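You operate a simulated robot arm through the tools that you are given. There is no shell and no other tool. Be economical: measure what you need, move in short steps, check, and stop when the job is done.

You run a simulated robot arm. Do the job below in one go: nothing can be reset, and whatever is moved stays where it is left.

## Task
Wipe the brown smudge off the head block with the blue cleaning pad.
Fine: put the pad back, shut and latch the head cover, and leave the power off. Set down upright: blue cleaning pad. What is to be rubbed or washed off counts as gone when no trace of it is left.

It is judged by the outcome, as a careful person would: the job done as asked, and still so three seconds after it is handed in. It fails if anything else is knocked over, pushed out of place, dropped, spilled or broken. Lids that push on must go on centred and level and be pressed home; caps that screw on are set level and turned clockwise until they are tight.

## Robot
A 6-joint arm with a two-finger parallel gripper on a trunk, on a base that drives. Base frame: it is fixed to the floor where the robot stands at the start and does not move with it; the origin is under the middle of the robot, x ahead of it, y to its left, z up; the surface under the hand at the start is at about z = 810. Lengths are in mm, angles in rad, forces in N, time in s.
Its first joint turns from -2.897 to 2.897 rad. Places, roughly: brown smudge on the head block [600, 100, 800]; head cover [600, 100, 800]; red latch of the head cover [600, 0, 800]; tape machine [700, 100, 800]. Payload 3.91 kg.
The tool frame sits at the grasp point between the pads (the TCP): z along the fingers, y along the line on which they close. The tips reach 30 mm beyond it. The gripper opens to 110 mm. The fingers are 20 mm wide and 10 mm thick; the gripper's body (48 by 112 mm) begins 55 mm behind the TCP.
Orientation is told as [roll, pitch, yaw] about the base's x, y, z axes, in that order, counted from this pose: with the fingers straight down and closing along the base's y, the tool's x points along the base's -x, its y along +y and its z along -z.

## Interface
- The arm moves only by the tool arm_command. Its arguments are lists of equal length, an entry for each row: "jaw": the opening, from 0 (shut) to 1 (fully open); "linear": the shift along the tool's x, y, z in mm, a list of three; "rot": the turn, a rotation vector about the tool's x, y, z in rad, a list of three. In form: {"jaw": [jaw, ...], "linear": [[dx, dy, dz], ...], "rot": [[wx, wy, wz], ...]}. A call has 1 to 12 rows; each row shifts and turns the commanded pose from where the row before left it, along the tool's axes as they then stand. A row lasts 0.2 s, in which the tool goes at most 50 mm and 0.15 rad; a call with a longer step from one row to the next is refused whole, and so is a gripper value outside its range. Where a pose cannot be reached the arm comes as near as it can. A force on the tool above 90 N (or 10 N above the force at the start of the call, whichever is more), or a blocked arm, ends the call early, and 0.2 s more pass. Each finger travels about 153 mm/s and halts on what it meets, pressing with about 25 N; the grip force reading is that of the motor and also rises with nothing between the fingers. The clock runs only during rows and for 0.2 s after the last one: add rows that do not move to give the fingers time. It gives the time, the measured TCP pose, the force on the tool (base axes), the opening and the grip force at its end, in the units of the frame above (readings bear some noise), with the torque about the TCP (base axes, N m) and any sound that the robot's microphone picked up.
- Cameras (640 x 400 px; columns grow to the right, rows downward): "scene" is now at [193, 203.8, 1339.1]; the picture's right is [-0.45, -0.89, 0.00], its down [-0.74, 0.37, -0.56] and it looks along [0.50, -0.25, -0.83] (base axes); focal length 232 px, centre (320, 200). "wrist" rides on the gripper at [72, 17, -103] in the tool frame; the picture's right is [-0.23, 0.97, 0.00], its down [-0.76, -0.18, -0.62] and it looks along [-0.61, -0.14, 0.78] (tool axes); focal length 222 px, centre (320, 200). There is no depth. A picture from a camera that has moved, and an enlarged one, comes with that camera's place and axes in the base frame and with its lens.
- snapshot(camera): a new picture of that camera. It takes no simulated time.
- steer(legs): drives the robot by 1 to 6 legs, each [ahead, turn to the left] in mm and rad, along the robot's own axes; the way and the turn of a leg run together, so that a leg with both is an arc; at most 1500 mm and 3.142 rad a leg. The arm and the cameras ride along, it lands a little off, and it stops where it bumps. It gives what a move gives.
- turn_head(pan, tilt): turns the head with the scene camera to pan (to the left, within 2.094 rad either way) and tilt (down, from -0.506 to 1.204), counted from straight ahead of the robot. It gives what a move gives.
- close_up(camera, box): a new picture of the part [left, top, right, bottom] of that camera's present view, enlarged. It takes no simulated time.
- job_done(): hands the job in; it is judged then, once.

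Work in short steps. Places have to be worked out from the pictures, the camera data and where the tool is seen: move nearer, look again, correct. Check each grasp and each placing, and mend what went wrong. You have 120 turns and 78 pictures in all, those below and enlarged ones among them. Open the gripper and draw the arm clear of the work before you hand the job in, unless the task says otherwise; then end with one line.

The tools are called after "Request:" by a JSON object that holds its "op" and its "data". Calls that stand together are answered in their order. arm_command: Moves the arm, as the interface text tells. Its arguments: {"type":"object","properties":{"jaw":{"type":"array","items":{"type":"number"}},"linear":{"type":"array","items":{"type":"array","items":{"type":"number"}}},"rot":{"type":"array","items":{"type":"array","items":{"type":"number"}}}},"required":["jaw","linear","rot"]} The other tools are called the same way: steer (legs) drives the base; turn_head (pan, tilt) turns the head that bears the scene camera; snapshot (camera) takes a picture; close_up (camera, box) takes an enlarged picture of a part of a camera's view; job_done () hands the job in.

At the start:

```text
t: 0.0
tcp_pos: [540.4, 234.1, 1095.1]
orientation: [-0.001, 0.0, -0.001]
contact_force: [-0.4, -0.2, 0.0]
wrist_torque: [-0.03, 0.01, 0.02]
opening: 110.1
grasp_force: 0.0
robot x, y, heading: [-1.7, -0.2, -0.001]
head pan, tilt: [-0.463, 0.976]
```

scene: 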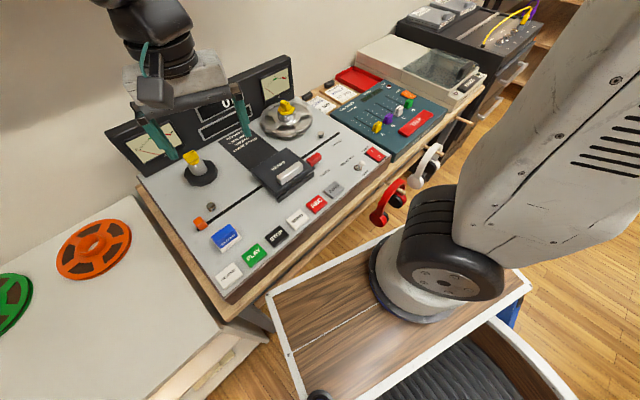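
wrist: 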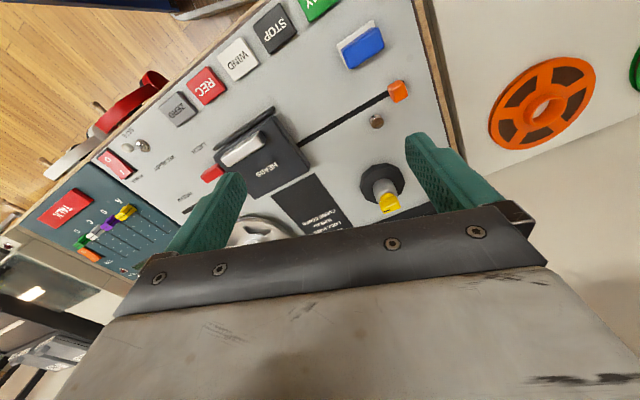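

The head cover sits in the middle of the tape machine, with a red latch beside it and the blue pad near the left front. I'll enlarge these parts to work out their shapes and places.

Request:
{"op": "close_up", "data": {"camera": "scene", "box": [230, 120, 400, 226]}}

Request:
{"op": "close_up", "data": {"camera": "scene", "box": [170, 190, 340, 296]}}

Request:
{"op": "close_up", "data": {"camera": "wrist", "box": [160, 0, 420, 162]}}

```text
3.76 times, centred on (315, 173) of scene
camera zoom: at [193.0, 203.8, 1339.1], right [-0.45, -0.89, 0.0], down [-0.74, 0.37, -0.56], along [0.5, -0.25, -0.83], focal length 873 px, centre (339, 302)
```

zoom: 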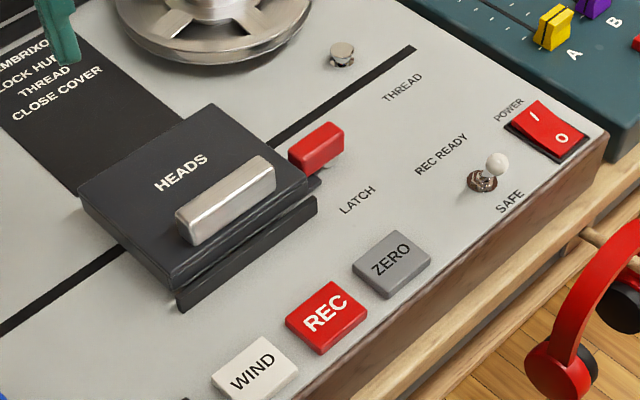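

```text
3.76 times, centred on (255, 243) of scene
camera zoom: at [193.0, 203.8, 1339.1], right [-0.45, -0.89, 0.0], down [-0.74, 0.37, -0.56], along [0.5, -0.25, -0.83], focal length 873 px, centre (565, 38)
```

zoom: 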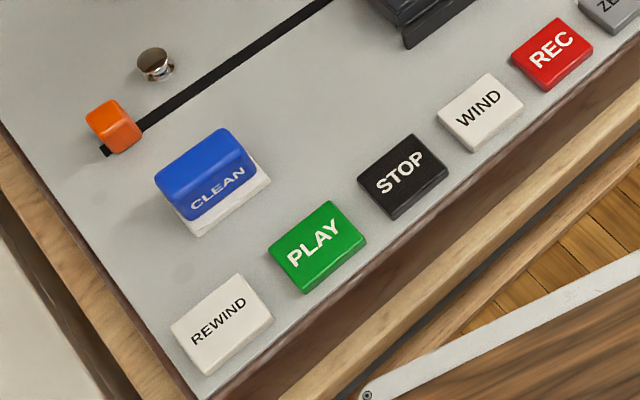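

```text
2.46 times, centred on (290, 81) of wrist
camera zoom: at [467.6, 249.1, 1198.6], right [0.23, 0.97, 0.0], down [0.76, -0.18, 0.62], along [0.61, -0.14, -0.78], focal length 547 px, centre (394, 493)
```

zoom: 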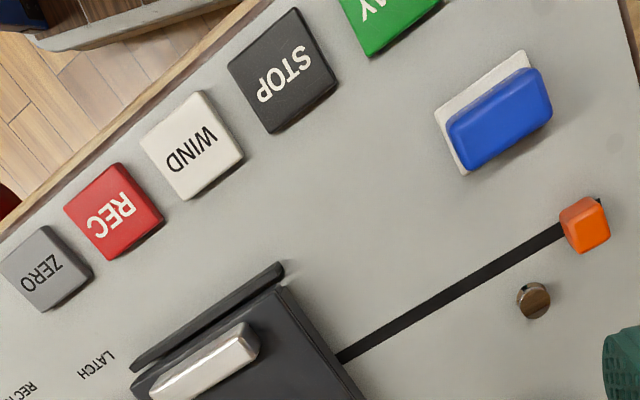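

The machine appears yawed about 0.30 rad. I put the pad at about (511,301), the handle at (597,91), the latch at (642,0) and the power switch at (583,-186). I'll bring the wrist camera over the cover, align the yaw and look.

Request:
{"op": "arm_command", "data": {"jaw": [1, 1, 1, 1, 1, 1], "linear": [[-13, -36, 20], [-13, -36, 20], [-13, -36, 20], [-13, -36, 20], [0, 0, 0], [0, 0, 0]], "rot": [[0, 0, 0], [0, 0, 0], [0, 0, 0], [0, 0, 0], [0, 0, -0.15], [0, 0, -0.15]]}}

Request:
{"op": "snapshot", "data": {"camera": "wrist"}}

Request:
{"op": "snapshot", "data": {"camera": "scene"}}

```text
t: 1.4
tcp_pos: [593.5, 89.1, 1015.2]
orientation: [0.0, -0.001, 0.304]
contact_force: [-0.7, -0.3, -0.1]
wrist_torque: [-0.04, 0.0, 0.0]
opening: 110.0
grasp_force: 0.1
robot x, y, heading: [-3.4, 0.3, -0.002]
head pan, tilt: [-0.463, 0.976]
```

```text
72 pictures are left
camera wrist: at [518.0, 82.1, 1118.1], right [-0.07, 1.0, 0.0], down [0.78, 0.06, 0.62], along [0.62, 0.05, -0.78], focal length 222 px, centre (320, 200)
```

wrist: 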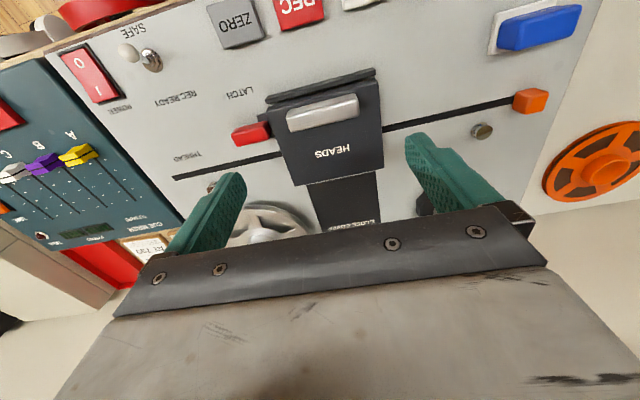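

```text
71 pictures are left
camera scene: at [193.0, 203.7, 1339.1], right [-0.45, -0.89, 0.0], down [-0.74, 0.37, -0.56], along [0.5, -0.25, -0.83], focal length 232 px, centre (320, 200)
```

scene: 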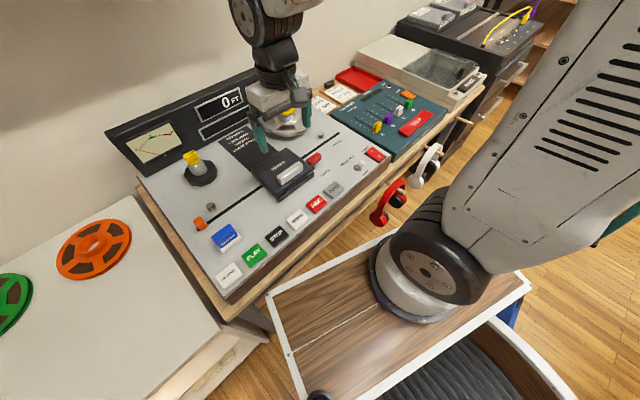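

Request:
{"op": "close_up", "data": {"camera": "wrist", "box": [210, 50, 410, 175]}}

Request:
{"op": "close_up", "data": {"camera": "wrist", "box": [40, 20, 280, 170]}}

Request:
{"op": "close_up", "data": {"camera": "scene", "box": [270, 130, 350, 210]}}

```text
3.20 times, centred on (310, 112) of wrist
camera zoom: at [518.0, 82.1, 1118.1], right [-0.07, 1.0, 0.0], down [0.78, 0.06, 0.62], along [0.62, 0.05, -0.78], focal length 711 px, centre (352, 480)
```

zoom: 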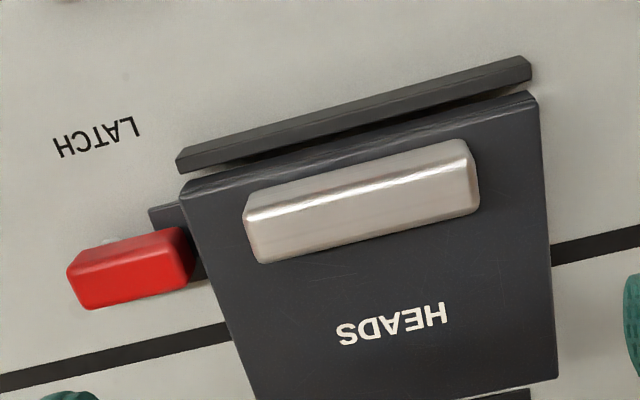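

```text
2.67 times, centred on (160, 95) of wrist
camera zoom: at [518.0, 82.1, 1118.1], right [-0.07, 1.0, 0.0], down [0.78, 0.06, 0.62], along [0.62, 0.05, -0.78], focal length 592 px, centre (747, 480)
```

zoom: 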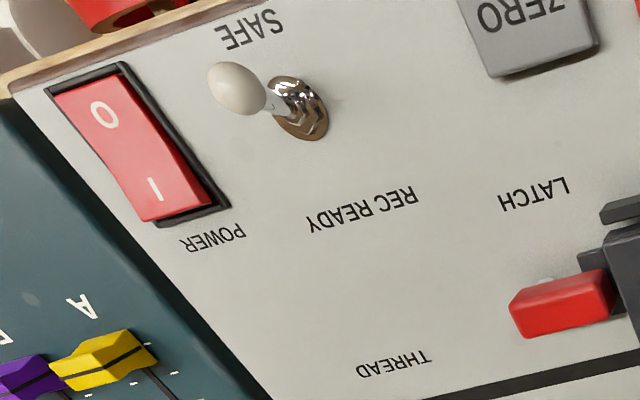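

```text
5.00 times, centred on (310, 170) of scene
camera zoom: at [193.0, 203.7, 1339.1], right [-0.45, -0.89, 0.0], down [-0.74, 0.37, -0.56], along [0.5, -0.25, -0.83], focal length 1159 px, centre (370, 350)
```

zoom: 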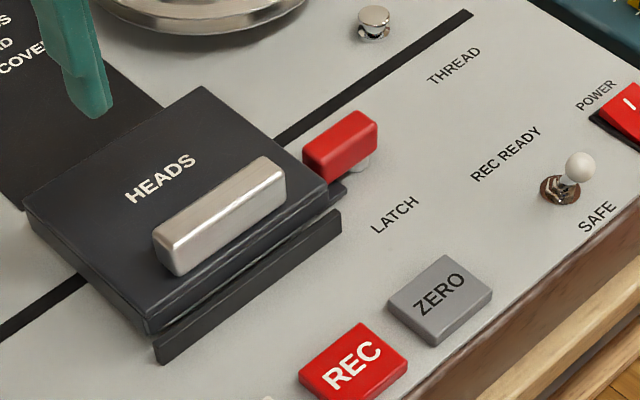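

The rocker's I end stands proud, so the power reads off. I'll enlarge the latch further to understand its mechanism.

Request:
{"op": "close_up", "data": {"camera": "scene", "box": [300, 148, 332, 168]}}

Request:
{"op": "close_up", "data": {"camera": "wrist", "box": [225, 105, 289, 145]}}

```text
16.00 times, centred on (316, 158) of scene
camera zoom: at [193.0, 203.7, 1339.1], right [-0.45, -0.89, 0.0], down [-0.74, 0.37, -0.56], along [0.5, -0.25, -0.83], focal length 3710 px, centre (384, 872)
```

zoom: 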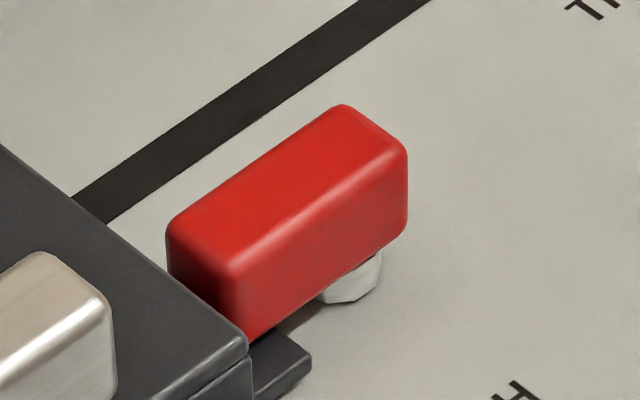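

```text
10.00 times, centred on (257, 125) of wrist
camera zoom: at [518.0, 82.1, 1118.1], right [-0.07, 1.0, 0.0], down [0.78, 0.06, 0.62], along [0.62, 0.05, -0.78], focal length 2221 px, centre (950, 950)
```

zoom: 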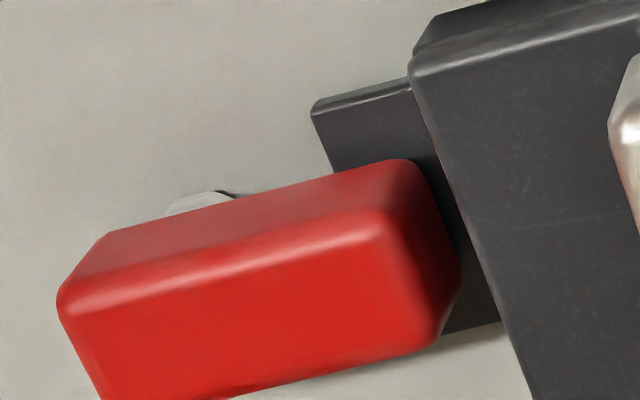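

The latch is a red bar about 43 mm long, top at z≈832, turning on a post near its outer third at about (644.6,-8). I'll move above that post, then turn the hand so that the fingers close across the bar.

Request:
{"op": "arm_command", "data": {"jaw": [0.8, 0.6, 0.45, 0.45, 0.45, 0.45, 0.45, 0.45, 0.45, 0.45, 0.45, 0.45], "linear": [[-6.5, -36, 13], [-6.5, -36, 13], [-6.7, -35.8, 14], [0, 0, 0], [0, 0, 0], [0, 0, 0], [0, 0, 0], [0, 0, 0], [0, 0, 0], [0, 0, 0], [0, 0, 0], [0, 0, 0]], "rot": [[0, 0, 0.132], [0, 0, 0.132], [0, 0, 0.132], [0, 0, 0.132], [0, 0, 0.132], [0, 0, 0.132], [0, 0, 0.132], [0, 0, 0.132], [0, 0, 0.132], [0, 0, 0.132], [0, 0, 0.132], [0, 0, 0.132]]}}

Request:
{"op": "snapshot", "data": {"camera": "wrist"}}

```text
t: 4.0
tcp_pos: [629.5, -13.1, 974.5]
orientation: [0.0, 0.001, -1.285]
contact_force: [0.4, 0.0, -1.3]
wrist_torque: [-0.02, 0.03, -0.02]
opening: 49.4
grasp_force: 0.0
robot x, y, heading: [-0.1, 1.7, -0.004]
head pan, tilt: [-0.463, 0.976]
```

```text
65 pictures are left
camera wrist: at [625.3, 60.4, 1078.5], right [1.0, 0.06, 0.0], down [0.04, -0.78, 0.62], along [0.03, -0.62, -0.78], focal length 222 px, centre (320, 200)
```

wrist: 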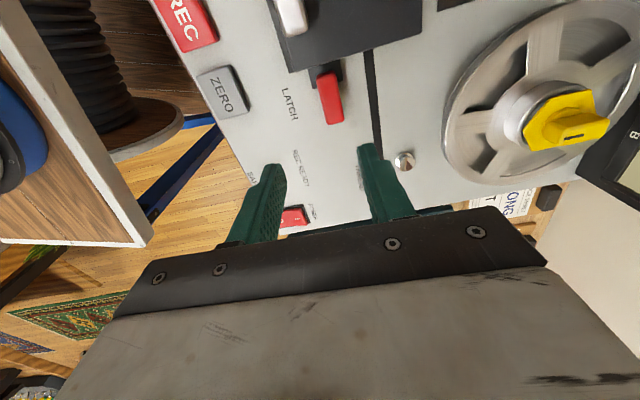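

I'm aligned in yaw but about 15 mm short toward the back. I'll correct that, descend partway, and check.

Request:
{"op": "arm_command", "data": {"jaw": [0.45, 0.45, 0.45], "linear": [[0.6, 15.9, 20], [0, 0, 30], [0, 0, 24]], "rot": [[0, 0, 0], [0, 0, 0], [0, 0, 0]]}}

Request:
{"op": "snapshot", "data": {"camera": "wrist"}}

Request:
{"op": "close_up", "data": {"camera": "scene", "box": [270, 110, 370, 180]}}

```text
t: 4.8
tcp_pos: [644.0, -7.3, 901.9]
orientation: [0.0, 0.0, -1.283]
contact_force: [-0.5, 0.9, 0.1]
wrist_torque: [-0.01, -0.02, 0.01]
opening: 49.4
grasp_force: 0.0
robot x, y, heading: [-1.7, 1.6, -0.004]
head pan, tilt: [-0.463, 0.976]
```

```text
64 pictures are left
camera wrist: at [639.7, 66.0, 1004.5], right [1.0, 0.06, 0.0], down [0.04, -0.78, 0.62], along [0.04, -0.62, -0.78], focal length 222 px, centre (320, 200)
```

wrist: 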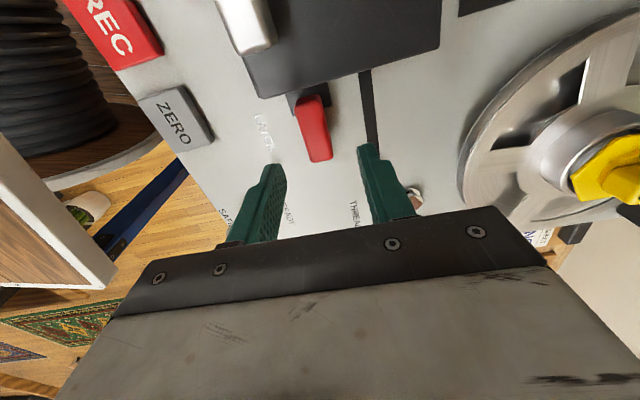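

```text
5.71 times, centred on (320, 145) of scene
camera zoom: at [192.8, 203.7, 1339.2], right [-0.45, -0.89, 0.0], down [-0.74, 0.37, -0.56], along [0.5, -0.25, -0.83], focal length 1325 px, centre (320, 514)
```

zoom: 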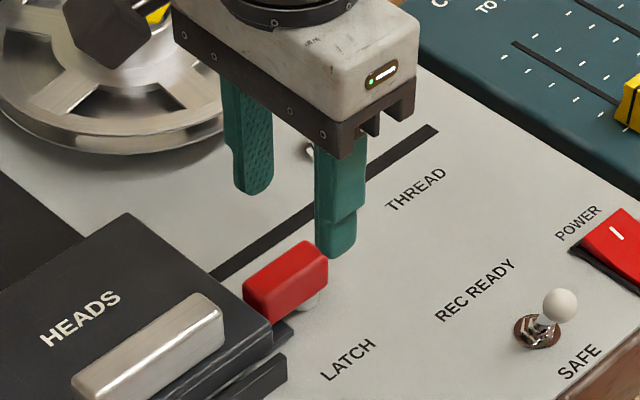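

The bar lies between the fingers. I'll descend until the tips are just above the panel, then close.

Request:
{"op": "arm_command", "data": {"jaw": [0.45, 0.45, 0.45, 0.45], "linear": [[0, 0, 20], [0, 0, 20], [0, 0, 13], [0, 0, 0]], "rot": [[0, 0, 0], [0, 0, 0], [0, 0, 0], [0, 0, 0]]}}

Request:
{"op": "close_up", "data": {"camera": "wrist", "box": [220, 60, 420, 185]}}

Request:
{"op": "close_up", "data": {"camera": "scene", "box": [290, 130, 350, 170]}}

```text
t: 5.8
tcp_pos: [645.5, -9.3, 848.7]
orientation: [-0.001, 0.0, -1.285]
contact_force: [-0.2, -0.2, -0.1]
wrist_torque: [-0.01, 0.0, 0.04]
opening: 49.6
grasp_force: 0.0
robot x, y, heading: [-1.0, -0.7, -0.0]
head pan, tilt: [-0.463, 0.976]
```

```text
3.20 times, centred on (320, 122) of wrist
camera zoom: at [640.4, 65.2, 951.7], right [1.0, 0.06, 0.0], down [0.05, -0.78, 0.62], along [0.04, -0.62, -0.78], focal length 711 px, centre (320, 448)
```

zoom: 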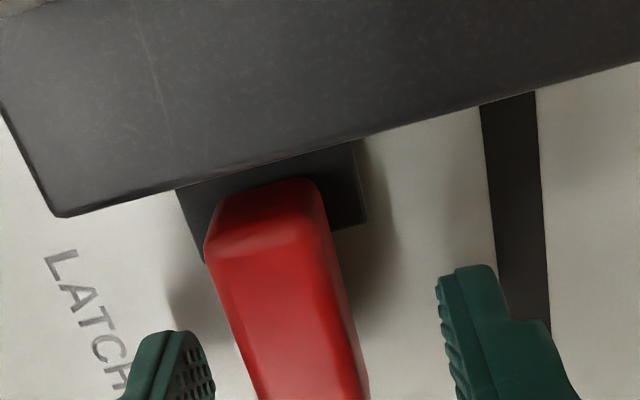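

```text
10.00 times, centred on (320, 150) of scene
camera zoom: at [193.0, 203.7, 1339.1], right [-0.45, -0.89, 0.0], down [-0.74, 0.37, -0.56], along [0.5, -0.25, -0.83], focal length 2319 px, centre (320, 700)
```

zoom: 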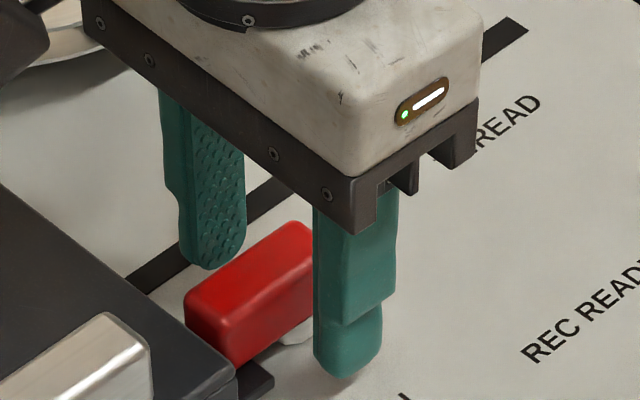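

Bar is nearly centred between the fingers. I'll close on it.

Request:
{"op": "arm_command", "data": {"jaw": [0.25, 0.1, 0.05, 0.05], "linear": [[0, 0, 0], [0, 0, 0], [0, 0, 0], [0, 0, 0]], "rot": [[0, 0, 0], [0, 0, 0], [0, 0, 0], [0, 0, 0]]}}

```text
t: 6.8
tcp_pos: [641.6, -9.0, 847.8]
orientation: [-0.005, 0.001, -1.282]
contact_force: [-24.5, -5.2, -6.9]
wrist_torque: [-0.09, -0.03, 0.7]
opening: 20.2
grasp_force: 45.2
robot x, y, heading: [-1.4, 0.2, 0.002]
head pan, tilt: [-0.463, 0.976]
```

Gripped (20 mm), with some sideways load. I'll relieve it by 3 mm and try a small counterclockwise turn, which swings the inner end toward the front.

Request:
{"op": "arm_command", "data": {"jaw": [0.05, 0.05, 0.05, 0.05], "linear": [[0, -3.5, 0], [0, 0, 0], [0, 0, 0], [0, 0, 0]], "rot": [[0, 0, 0], [0, 0, -0.08], [0, 0, -0.08], [0, 0, -0.08]]}}

Request:
{"op": "close_up", "data": {"camera": "wrist", "box": [220, 60, 420, 185]}}

```text
t: 7.8
tcp_pos: [643.4, -8.9, 848.1]
orientation: [0.002, 0.001, -1.042]
contact_force: [10.4, 3.6, -22.5]
wrist_torque: [0.62, 0.57, -0.04]
opening: 20.2
grasp_force: 44.9
robot x, y, heading: [0.6, -1.3, -0.001]
head pan, tilt: [-0.463, 0.976]
```

```text
3.20 times, centred on (320, 122) of wrist
camera zoom: at [620.1, 61.5, 951.6], right [0.96, 0.29, 0.0], down [0.23, -0.75, 0.62], along [0.19, -0.6, -0.78], focal length 711 px, centre (320, 448)
```

zoom: 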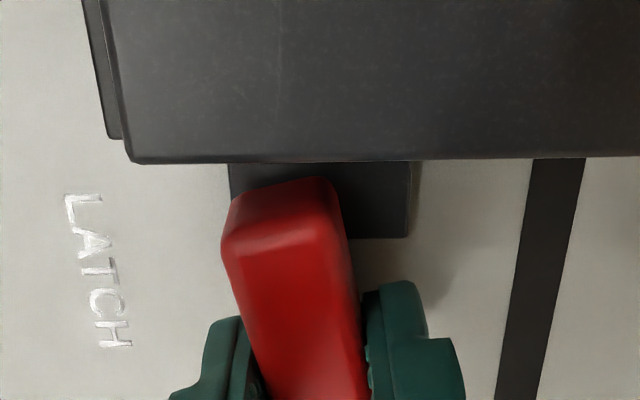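

The latch turns with little torque. I'll continue turning it.

Request:
{"op": "arm_command", "data": {"jaw": [0.05, 0.05, 0.05, 0.05, 0.05, 0.05], "linear": [[0, 0, 0], [0, 0, 0], [0, 0, 0], [0, 0, 0], [0, 0, 0], [0, 0, 0]], "rot": [[0, 0, -0.1], [0, 0, -0.1], [0, 0, -0.1], [0, 0, -0.1], [0, 0, -0.1], [0, 0, -0.1]]}}

Request:
{"op": "close_up", "data": {"camera": "wrist", "box": [220, 60, 420, 185]}}

```text
t: 9.2
tcp_pos: [641.8, -10.2, 848.0]
orientation: [-0.002, 0.0, -0.441]
contact_force: [5.9, -3.9, 9.0]
wrist_torque: [0.53, 0.93, -0.01]
opening: 20.0
grasp_force: 45.2
robot x, y, heading: [-1.4, 0.8, 0.005]
head pan, tilt: [-0.463, 0.976]
```

```text
3.20 times, centred on (320, 122) of wrist
camera zoom: at [582.9, 35.5, 951.7], right [0.62, 0.78, 0.0], down [0.61, -0.49, 0.62], along [0.49, -0.39, -0.78], focal length 711 px, centre (320, 448)
```

zoom: 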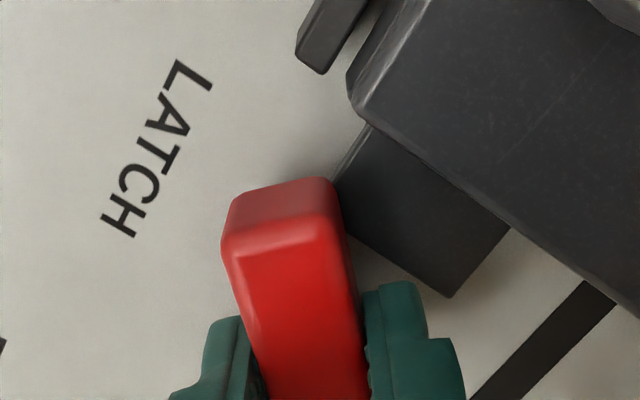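

The bar is nearly clear of the ear. I'll turn it to about 90°.

Request:
{"op": "arm_command", "data": {"jaw": [0.05, 0.05, 0.05, 0.05, 0.05, 0.05, 0.05], "linear": [[0, 0, 0], [0, 0, 0], [0, 0, 0], [0, 0, 0], [0, 0, 0], [0, 0, 0], [0, 0, 0]], "rot": [[0, 0, -0.1], [0, 0, -0.1], [0, 0, -0.1], [0, 0, -0.1], [0, 0, -0.1], [0, 0, -0.1], [0, 0, -0.1]]}}

Request:
{"op": "close_up", "data": {"camera": "wrist", "box": [220, 60, 420, 185]}}

```text
t: 10.8
tcp_pos: [642.0, -12.2, 848.0]
orientation: [0.0, 0.0, 0.257]
contact_force: [-0.4, -76.8, -7.5]
wrist_torque: [-0.81, -0.87, -0.17]
opening: 19.8
grasp_force: 45.4
robot x, y, heading: [-1.8, -1.0, -0.002]
head pan, tilt: [-0.463, 0.976]
```

```text
3.20 times, centred on (320, 122) of wrist
camera zoom: at [566.9, -14.7, 951.9], right [-0.03, 1.0, 0.0], down [0.78, 0.02, 0.62], along [0.62, 0.02, -0.78], focal length 711 px, centre (320, 448)
```

zoom: 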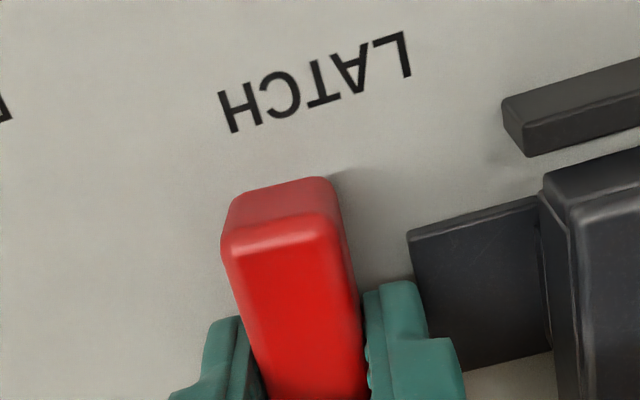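

A sideways force of -77 N in y suggests a finger touches the cover's ear or the post binds. I'll look before opening.

Request:
{"op": "close_up", "data": {"camera": "scene", "box": [290, 130, 350, 170]}}

Request:
{"op": "close_up", "data": {"camera": "wrist", "box": [280, 110, 400, 185]}}

```text
10.00 times, centred on (320, 150) of scene
camera zoom: at [193.8, 200.1, 1339.6], right [-0.45, -0.89, 0.0], down [-0.74, 0.37, -0.56], along [0.5, -0.25, -0.83], focal length 2319 px, centre (320, 700)
```

zoom: 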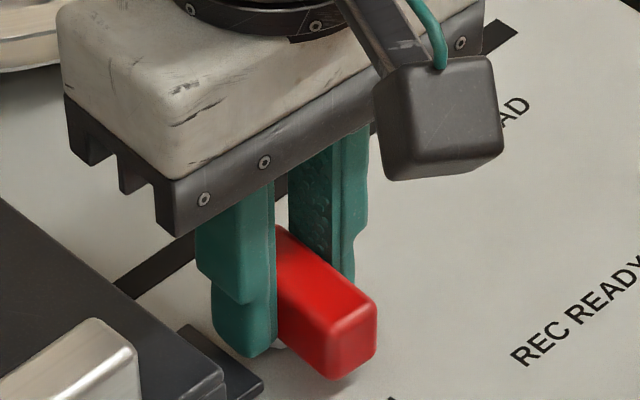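

```text
5.33 times, centred on (340, 148) of wrist
camera zoom: at [566.9, -14.7, 951.9], right [-0.03, 1.0, 0.0], down [0.78, 0.02, 0.62], along [0.62, 0.02, -0.78], focal length 1185 px, centre (213, 480)
```

zoom: 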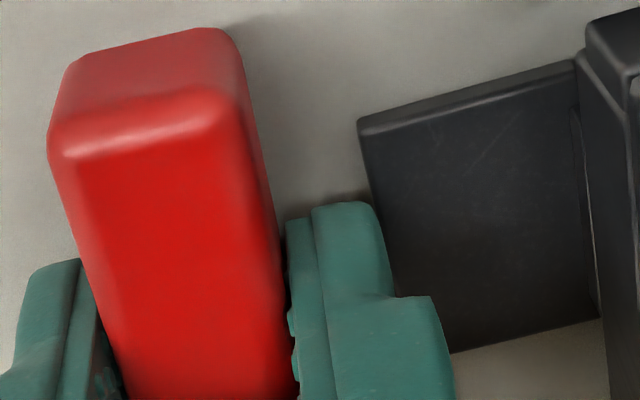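

The left finger rests against the ear's edge. I'll turn back by about 0.25 rad to free it and recheck the clearance.

Request:
{"op": "arm_command", "data": {"jaw": [0.05, 0.05, 0.05, 0.05], "linear": [[0, 0, 0], [0, 0, 0], [0, 0, 0], [0, 0, 0]], "rot": [[0, 0, 0.09], [0, 0, 0.09], [0, 0, 0.09], [0, 0, 0]]}}

Request:
{"op": "close_up", "data": {"camera": "wrist", "box": [240, 85, 400, 185]}}

```text
t: 11.8
tcp_pos: [641.8, -11.6, 846.7]
orientation: [0.003, 0.0, -0.014]
contact_force: [-5.4, -63.6, 9.0]
wrist_torque: [-0.91, 1.37, -0.15]
opening: 19.9
grasp_force: 45.4
robot x, y, heading: [2.2, 1.0, -0.001]
head pan, tilt: [-0.463, 0.976]
```

```text
4.00 times, centred on (320, 135) of wrist
camera zoom: at [568.8, 6.1, 951.7], right [0.24, 0.97, 0.0], down [0.76, -0.19, 0.62], along [0.6, -0.15, -0.78], focal length 888 px, centre (320, 460)
```

zoom: 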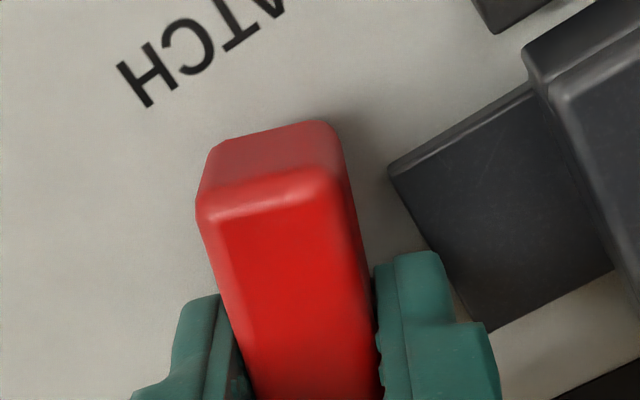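

The load in -y persists, so the commanded centre sits too far +y. I'll shift the command in steps of -y and read the force.

Request:
{"op": "arm_command", "data": {"jaw": [0.05, 0.05, 0.05], "linear": [[0, -2, 0], [0, -2, 0], [0, 0, 0]], "rot": [[0, 0, 0], [0, 0, 0], [0, 0, 0]]}}

```text
t: 12.6
tcp_pos: [640.7, -10.9, 848.4]
orientation: [0.002, 0.001, -0.012]
contact_force: [-5.8, 16.3, -0.3]
wrist_torque: [0.31, -0.13, 0.07]
opening: 19.8
grasp_force: 45.6
robot x, y, heading: [1.8, -3.5, 0.003]
head pan, tilt: [-0.463, 0.976]
```

Load is down to 16 N. I'll open slightly (3 mm each side) and lift straight up.

Request:
{"op": "arm_command", "data": {"jaw": [0.22, 0.24, 0.24, 0.24, 0.24, 0.24, 0.24], "linear": [[0, 0, 0], [0, 0, 0], [0, 0, -15], [0, 0, -20], [0, 0, -30], [0, 0, -40], [0, 0, 0]], "rot": [[0, 0, 0], [0, 0, 0], [0, 0, 0], [0, 0, 0], [0, 0, 0], [0, 0, 0], [0, 0, 0]]}}

Request:
{"op": "snapshot", "data": {"camera": "wrist"}}

Request:
{"op": "close_up", "data": {"camera": "scene", "box": [240, 120, 368, 200]}}

```text
t: 14.2
tcp_pos: [640.5, -14.7, 954.6]
orientation: [0.0, -0.001, -0.014]
contact_force: [0.2, 0.4, 0.0]
wrist_torque: [-0.02, -0.01, 0.0]
opening: 26.4
grasp_force: 0.0
robot x, y, heading: [-0.2, 2.5, -0.0]
head pan, tilt: [-0.463, 0.976]
```

```text
54 pictures are left
camera wrist: at [568.0, 2.1, 1057.4], right [0.24, 0.97, 0.0], down [0.76, -0.19, 0.62], along [0.6, -0.15, -0.78], focal length 222 px, centre (320, 200)
```

wrist: 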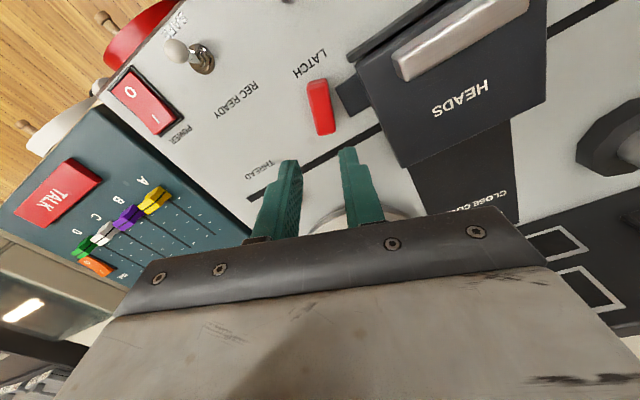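

```text
5.00 times, centred on (304, 160) of scene
camera zoom: at [193.1, 202.9, 1339.1], right [-0.45, -0.89, 0.0], down [-0.74, 0.37, -0.56], along [0.5, -0.25, -0.83], focal length 1159 px, centre (400, 400)
```

zoom: 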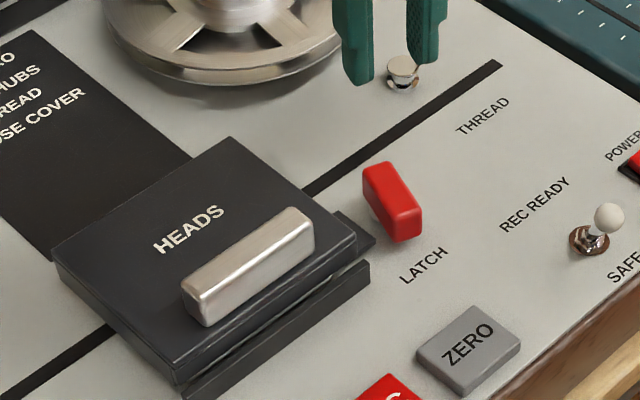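

The latch is swung clear. Handle top centre triangulates to about (602,91,860). I'll go above it and turn the hand so the fingers close across the bar, front to back.

Request:
{"op": "arm_command", "data": {"jaw": [0.35, 0.4, 0.4, 0.4, 0.4, 0.4, 0.4, 0.4, 0.4, 0.4, 0.4, 0.4], "linear": [[13.3, 35, 8], [13.3, 35, 8], [13.3, 35, 8], [0, 0, 0], [0, 0, 0], [0, 0, 0], [0, 0, 0], [0, 0, 0], [0, 0, 0], [0, 0, 0], [0, 0, 0], [0, 0, 0]], "rot": [[0, 0, 0], [0, 0, 0], [0, 0, 0], [0, 0, 0.141], [0, 0, 0.141], [0, 0, 0.141], [0, 0, 0.141], [0, 0, 0.141], [0, 0, 0.141], [0, 0, 0.141], [0, 0, 0.141], [0, 0, 0.141]]}}

Request:
{"op": "snapshot", "data": {"camera": "wrist"}}

Request:
{"op": "close_up", "data": {"camera": "scene", "box": [230, 120, 342, 190]}}

```text
t: 16.8
tcp_pos: [602.7, 92.1, 928.6]
orientation: [0.0, 0.001, -1.287]
contact_force: [0.3, 1.1, 0.0]
wrist_torque: [0.0, -0.01, -0.01]
opening: 43.8
grasp_force: 0.0
robot x, y, heading: [1.0, -2.3, -0.002]
head pan, tilt: [-0.463, 0.976]
```

```text
52 pictures are left
camera wrist: at [598.5, 165.7, 1032.8], right [1.0, 0.06, 0.0], down [0.04, -0.78, 0.62], along [0.03, -0.62, -0.78], focal length 222 px, centre (320, 200)
```

wrist: 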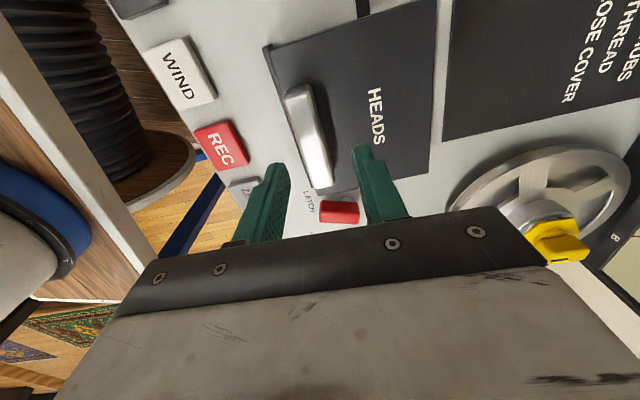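

```text
5.71 times, centred on (286, 155) of scene
camera zoom: at [193.2, 202.9, 1339.1], right [-0.45, -0.89, 0.0], down [-0.74, 0.37, -0.56], along [0.5, -0.25, -0.83], focal length 1325 px, centre (514, 457)
```

zoom: 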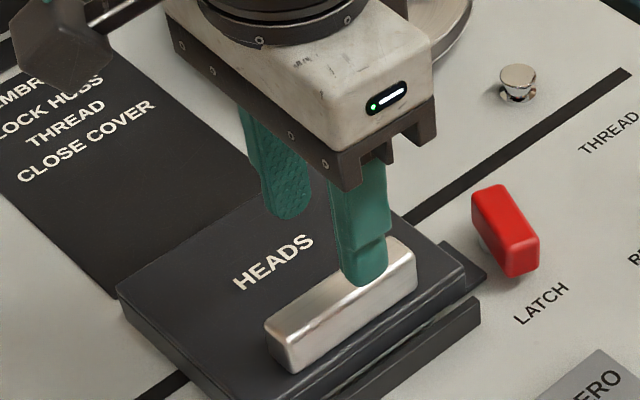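

The bar's centre is about 4 mm nearer the front than the hand. I'll shift, descend to straddle it, and recheck.

Request:
{"op": "arm_command", "data": {"jaw": [0.4, 0.4, 0.4, 0.4], "linear": [[0, -4, 15], [0, 0, 20], [0, 0, 17], [0, 0, 0]], "rot": [[0, 0, 0], [0, 0, 0], [0, 0, 0], [0, 0, 0]]}}

Request:
{"op": "close_up", "data": {"camera": "wrist", "box": [220, 60, 420, 185]}}

Request:
{"op": "close_up", "data": {"camera": "scene", "box": [260, 140, 324, 180]}}

```text
t: 17.8
tcp_pos: [601.9, 89.9, 879.5]
orientation: [0.009, 0.001, -1.282]
contact_force: [-0.9, -1.6, 62.4]
wrist_torque: [0.41, -1.47, -0.18]
opening: 43.7
grasp_force: 0.0
robot x, y, heading: [1.8, -0.5, 0.001]
head pan, tilt: [-0.463, 0.976]
```

```text
3.20 times, centred on (320, 122) of wrist
camera zoom: at [595.0, 163.5, 983.5], right [1.0, 0.06, 0.01], down [0.04, -0.78, 0.62], along [0.04, -0.62, -0.78], focal length 711 px, centre (320, 448)
```

zoom: 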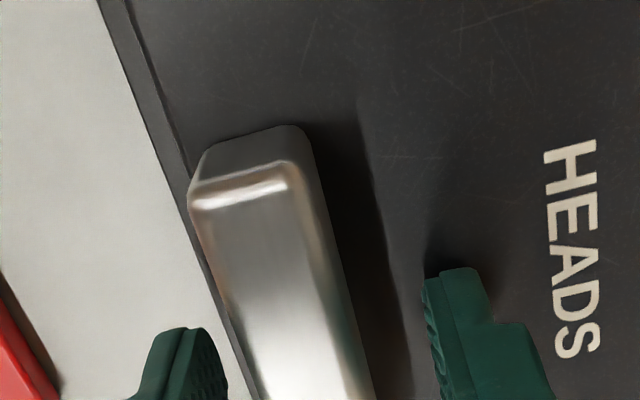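

```text
10.00 times, centred on (292, 160) of scene
camera zoom: at [191.5, 202.6, 1339.5], right [-0.45, -0.89, 0.0], down [-0.74, 0.37, -0.56], along [0.5, -0.25, -0.83], focal length 2319 px, centre (600, 600)
```

zoom: 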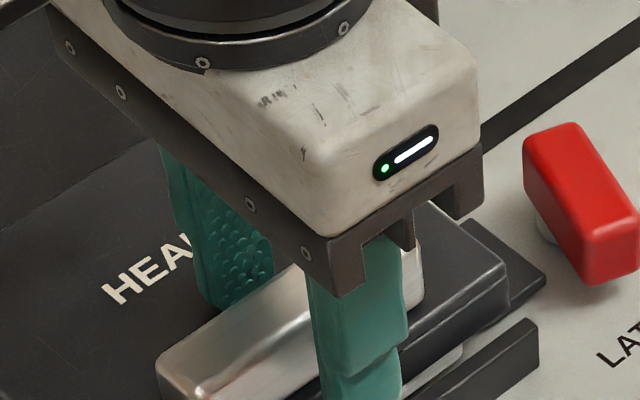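

The back fingertip touches the lid top (z≈849). I'll raise 6 mm and close on the bar.

Request:
{"op": "arm_command", "data": {"jaw": [0.4, 0.4, 0.25, 0.1, 0.05, 0.05], "linear": [[0, 0, -6], [0, -2, 0], [0, 0, 0], [0, 0, 0], [0, 0, 0], [0, 0, 0]], "rot": [[0, 0, 0], [0, 0, 0], [0, 0, 0], [0, 0, 0], [0, 0, 0], [0, 0, 0]]}}

Request:
{"op": "close_up", "data": {"camera": "wrist", "box": [220, 60, 420, 185]}}

```text
t: 19.2
tcp_pos: [597.4, 90.7, 882.8]
orientation: [-0.001, 0.0, -1.281]
contact_force: [6.8, 3.8, -16.1]
wrist_torque: [-0.18, -0.31, 1.06]
opening: 20.0
grasp_force: 45.0
robot x, y, heading: [-1.7, -0.8, -0.002]
head pan, tilt: [-0.463, 0.976]
```

```text
3.20 times, centred on (320, 122) of wrist
camera zoom: at [592.7, 163.0, 985.7], right [1.0, 0.06, 0.0], down [0.05, -0.78, 0.62], along [0.04, -0.62, -0.78], focal length 711 px, centre (320, 448)
```

zoom: 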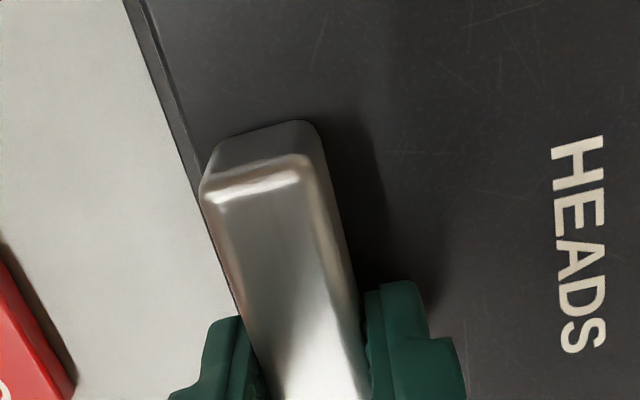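

Handle gripped. I'll start lifting along an arc about a hinge assumed at the back edge (≈92 mm back), watching the force.

Request:
{"op": "arm_command", "data": {"jaw": [0.05, 0.05, 0.05, 0.05], "linear": [[0, 2.8, -5.5], [0, 2.8, -5.5], [0, 2.8, -5.5], [0, 2.8, -5.5]], "rot": [[0.06, 0, 0], [0.06, 0, 0], [0.06, 0, 0], [0.06, 0, 0]]}}

Request:
{"op": "close_up", "data": {"camera": "scene", "box": [230, 110, 358, 190]}}

```text
t: 20.2
tcp_pos: [609.7, 93.9, 903.7]
orientation: [-0.238, 0.001, -1.284]
contact_force: [2.9, 1.6, 2.2]
wrist_torque: [0.06, -0.11, 0.03]
opening: 7.3
grasp_force: 1.4
robot x, y, heading: [3.1, 0.2, 0.001]
head pan, tilt: [-0.463, 0.976]
```

```text
5.00 times, centred on (294, 150) of scene
camera zoom: at [193.2, 203.0, 1339.1], right [-0.45, -0.89, 0.0], down [-0.74, 0.37, -0.56], along [0.5, -0.25, -0.83], focal length 1159 px, centre (450, 450)
```

zoom: 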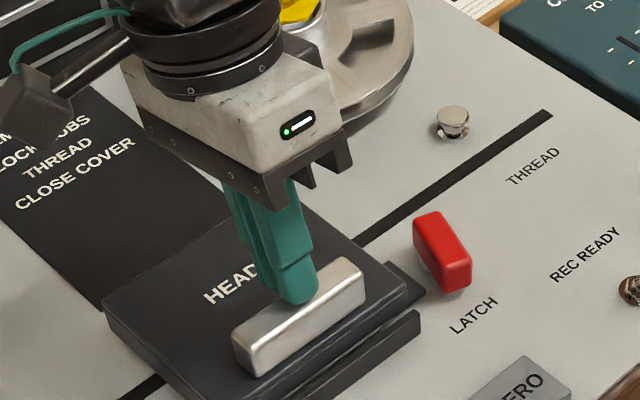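

The fingers slipped off upward, so the lid either needs a firmer grip or its hinge is elsewhere. I'll raise, open, restore vertical, and return lower over the bar.

Request:
{"op": "arm_command", "data": {"jaw": [0.1, 0.4, 0.4, 0.4, 0.4, 0.4], "linear": [[0, 0, -20], [0, 0, 0], [0, -2.8, 5.5], [0, -2.8, 5.5], [0, -2.8, 5.5], [0, -2.8, 5.5]], "rot": [[0, 0, 0], [0, 0, 0], [-0.06, 0, 0], [-0.06, 0, 0], [-0.06, 0, 0], [-0.06, 0, 0]]}}

Request:
{"op": "close_up", "data": {"camera": "wrist", "box": [180, 30, 440, 190]}}

```text
t: 21.6
tcp_pos: [601.6, 91.1, 902.9]
orientation: [0.0, 0.0, -1.283]
contact_force: [-0.7, 0.7, -0.3]
wrist_torque: [0.0, -0.03, 0.02]
opening: 44.2
grasp_force: 0.0
robot x, y, heading: [-1.2, -1.3, -0.002]
head pan, tilt: [-0.463, 0.976]
```

```text
2.46 times, centred on (310, 110) of wrist
camera zoom: at [596.2, 165.3, 1006.7], right [1.0, 0.06, 0.0], down [0.05, -0.78, 0.62], along [0.04, -0.62, -0.78], focal length 547 px, centre (345, 422)
```

zoom: 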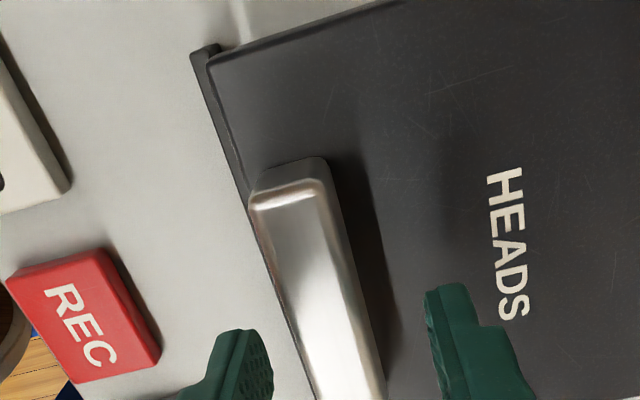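

I'll shift 5 mm forward, descend to just above the lid surface for the deepest grip, and close.

Request:
{"op": "arm_command", "data": {"jaw": [0.4, 0.4, 0.25, 0.1, 0, 0], "linear": [[0, -5, 12], [0, 0, 10.4], [0, 0, 0], [0, 0, 0], [0, 0, 0], [0, 0, 0]], "rot": [[0, 0, 0], [0, 0, 0], [0, 0, 0], [0, 0, 0], [0, 0, 0], [0, 0, 0]]}}

Request:
{"op": "close_up", "data": {"camera": "scene", "box": [260, 140, 324, 180]}}

```text
t: 23.0
tcp_pos: [596.6, 89.9, 881.1]
orientation: [0.0, 0.0, -1.282]
contact_force: [10.0, 2.9, -2.4]
wrist_torque: [-0.3, -0.28, 1.04]
opening: 20.0
grasp_force: 45.4
robot x, y, heading: [-1.6, -2.4, -0.005]
head pan, tilt: [-0.463, 0.976]
```

```text
10.00 times, centred on (292, 160) of scene
camera zoom: at [193.6, 203.0, 1339.0], right [-0.45, -0.89, 0.0], down [-0.74, 0.37, -0.56], along [0.5, -0.25, -0.83], focal length 2319 px, centre (600, 600)
```

zoom: 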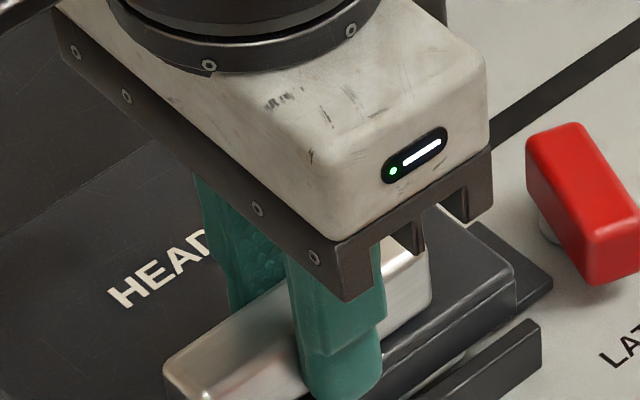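

Good grip. I'll lift straight up a few millimetres without turning and read the force.

Request:
{"op": "arm_command", "data": {"jaw": [0, 0, 0], "linear": [[0, 0, -2], [0, 0, -2], [0, 0, 0]], "rot": [[0, 0, 0], [0, 0, 0], [0, 0, 0]]}}

Request:
{"op": "close_up", "data": {"camera": "scene", "box": [260, 140, 324, 180]}}

```text
t: 23.8
tcp_pos: [596.8, 89.8, 884.4]
orientation: [-0.001, 0.001, -1.283]
contact_force: [21.2, 7.2, -36.1]
wrist_torque: [0.28, -0.38, 0.92]
opening: 20.3
grasp_force: 44.3
robot x, y, heading: [2.2, -3.9, 0.002]
head pan, tilt: [-0.463, 0.976]
```

```text
10.00 times, centred on (292, 160) of scene
camera zoom: at [194.8, 203.4, 1338.8], right [-0.45, -0.89, 0.0], down [-0.74, 0.37, -0.56], along [0.5, -0.25, -0.83], focal length 2319 px, centre (600, 600)
```

zoom: 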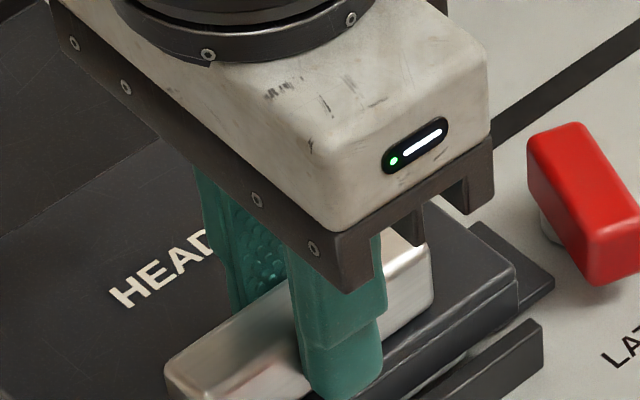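

The lid barely moves under 36 N and the fingers slip, so something still holds it; the latch may need its full 90°. I'll let go, and push the latch's rear end further round with closed fingertips.

Request:
{"op": "arm_command", "data": {"jaw": [0.35, 0.35, 0.2, 0, 0, 0], "linear": [[0, 0, 0], [0, 0, -25], [0, 0, -25], [-45, 0, -5], [-45, 0, 0], [0, 0, 0]], "rot": [[0, 0, 0], [0, 0, 0], [0, 0, 0], [0, 0, 0], [0, 0, 0], [0, 0, 0]]}}

Request:
{"op": "close_up", "data": {"camera": "scene", "box": [250, 130, 350, 192]}}

Request:
{"op": "close_up", "data": {"camera": "wrist", "box": [200, 30, 440, 180]}}

```text
t: 25.2
tcp_pos: [621.9, 1.5, 935.9]
orientation: [0.001, 0.0, -1.281]
contact_force: [-0.9, -0.7, -0.7]
wrist_torque: [0.01, 0.0, 0.03]
opening: 0.2
grasp_force: 25.0
robot x, y, heading: [-1.9, -0.4, -0.001]
head pan, tilt: [-0.463, 0.976]
```

```text
6.40 times, centred on (300, 161) of scene
camera zoom: at [193.1, 203.0, 1339.1], right [-0.45, -0.89, 0.0], down [-0.74, 0.37, -0.56], along [0.5, -0.25, -0.83], focal length 1484 px, centre (448, 450)
```

zoom: 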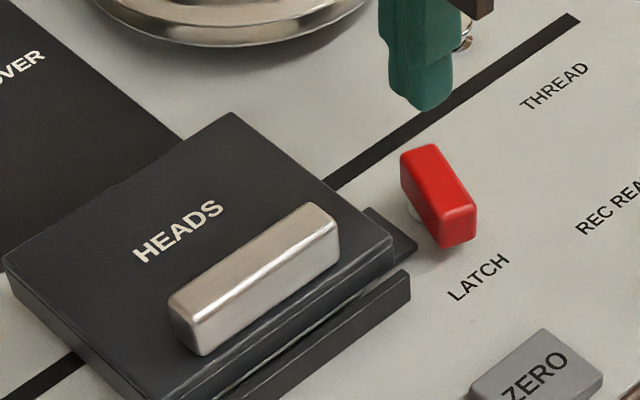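

```text
2.67 times, centred on (320, 105) of wrist
camera zoom: at [616.5, 75.2, 1040.9], right [1.0, 0.06, 0.0], down [0.05, -0.78, 0.62], along [0.04, -0.62, -0.78], focal length 592 px, centre (320, 453)
```

zoom: 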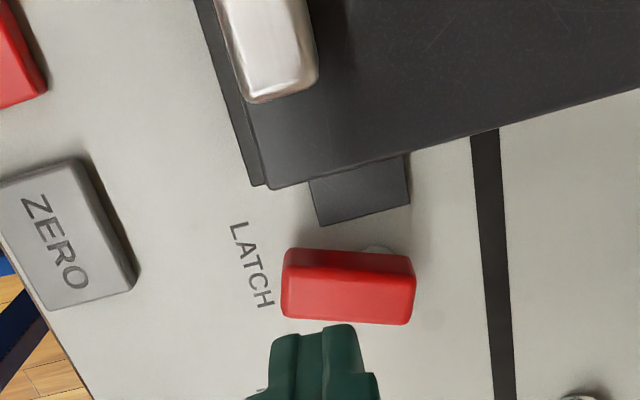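

The latch is about 73° round. I'll set the closed fingertips down to the right of its rear end.

Request:
{"op": "arm_command", "data": {"jaw": [0, 0, 0, 0, 0], "linear": [[-27.3, 10, 0], [-27, 9.4, 0], [0, 0, 35], [0, 0, 35], [0, 0, 16]], "rot": [[0, 0, 0], [0, 0, 0], [0, 0, 0], [0, 0, 0], [0, 0, 0]]}}

Request:
{"op": "close_up", "data": {"camera": "scene", "box": [290, 130, 354, 170]}}

```text
t: 26.4
tcp_pos: [654.9, -41.7, 854.8]
orientation: [-0.001, 0.0, -1.284]
contact_force: [0.5, -0.1, 0.1]
wrist_torque: [-0.02, -0.03, 0.03]
opening: 0.0
grasp_force: 24.6
robot x, y, heading: [-0.7, 0.6, -0.004]
head pan, tilt: [-0.463, 0.976]
```

```text
10.00 times, centred on (322, 150) of scene
camera zoom: at [193.0, 202.9, 1339.2], right [-0.45, -0.89, 0.0], down [-0.74, 0.37, -0.56], along [0.5, -0.25, -0.83], focal length 2319 px, centre (300, 700)
```

zoom: 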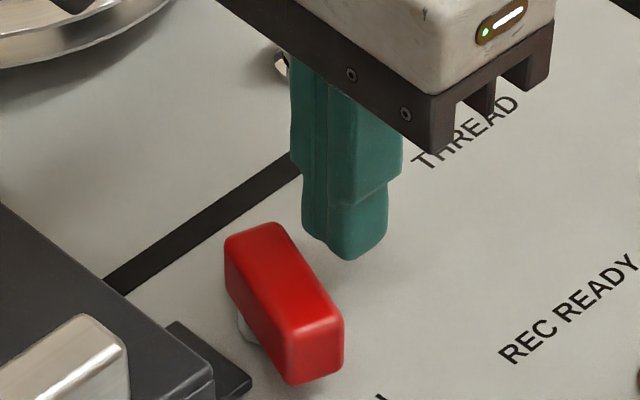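

Fingertips are beside the rear end. I'll lower 6 mm and push gently toward +y.

Request:
{"op": "arm_command", "data": {"jaw": [0, 0, 0, 0, 0, 0], "linear": [[0, 0, 6], [3.8, 1.1, 0], [3.8, 1.1, 0], [3.8, 1.1, 0], [2.9, 0.9, 0], [0, 0, 0]], "rot": [[0, 0, 0], [0, 0, 0], [0, 0, 0], [0, 0, 0], [0, 0, 0], [0, 0, 0]]}}

Request:
{"op": "close_up", "data": {"camera": "scene", "box": [290, 130, 354, 170]}}

```text
t: 27.8
tcp_pos: [656.2, -27.7, 847.1]
orientation: [0.0, 0.001, -1.284]
contact_force: [4.4, -19.5, -5.7]
wrist_torque: [-0.21, -0.18, 0.12]
opening: 0.0
grasp_force: 25.3
robot x, y, heading: [3.9, 1.7, -0.002]
head pan, tilt: [-0.463, 0.976]
```

```text
10.00 times, centred on (322, 150) of scene
camera zoom: at [193.7, 201.9, 1339.2], right [-0.45, -0.89, 0.0], down [-0.74, 0.37, -0.56], along [0.5, -0.25, -0.83], focal length 2319 px, centre (300, 700)
```

zoom: 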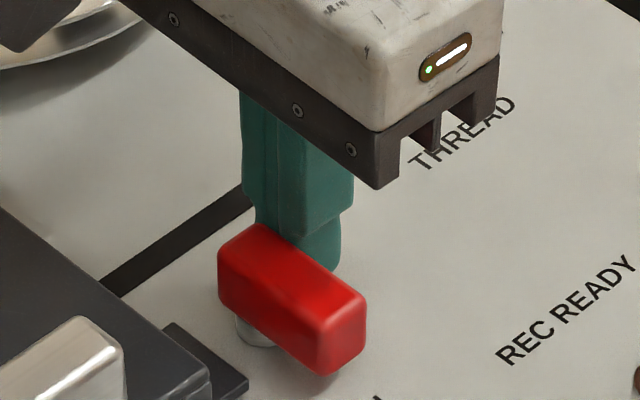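

It is turning, now roughly 90°. I'll push a little further, then back off and raise.

Request:
{"op": "arm_command", "data": {"jaw": [0, 0, 0, 0, 0, 0, 0], "linear": [[2.9, 0.9, 0], [1.9, 0.6, 0], [-5, -1.4, 0], [-10, 0, 0], [0, 0, -30], [0, 0, -40], [0, 0, -20]], "rot": [[0, 0, 0], [0, 0, 0], [0, 0, 0], [0, 0, 0], [0, 0, 0], [0, 0, 0], [0, 0, 0]]}}

Request:
{"op": "close_up", "data": {"camera": "scene", "box": [250, 130, 350, 192]}}

```text
t: 29.4
tcp_pos: [658.2, -38.2, 938.6]
orientation: [-0.001, -0.001, -1.284]
contact_force: [0.5, -0.8, 0.9]
wrist_torque: [-0.03, 0.0, 0.01]
opening: 0.0
grasp_force: 25.0
robot x, y, heading: [3.3, -0.9, -0.005]
head pan, tilt: [-0.463, 0.976]
```

```text
6.40 times, centred on (300, 161) of scene
camera zoom: at [193.4, 202.7, 1339.1], right [-0.45, -0.89, 0.0], down [-0.74, 0.37, -0.56], along [0.5, -0.25, -0.83], focal length 1484 px, centre (448, 450)
```

zoom: 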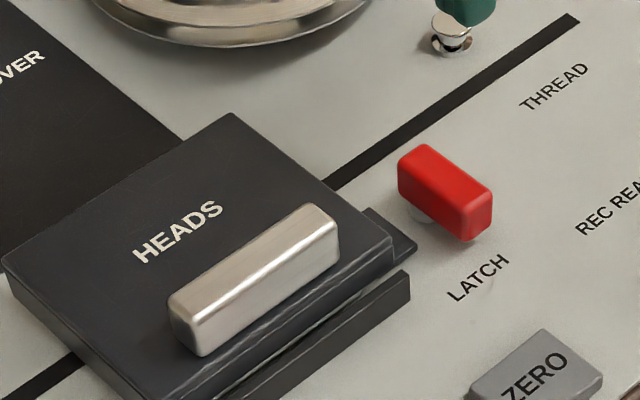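

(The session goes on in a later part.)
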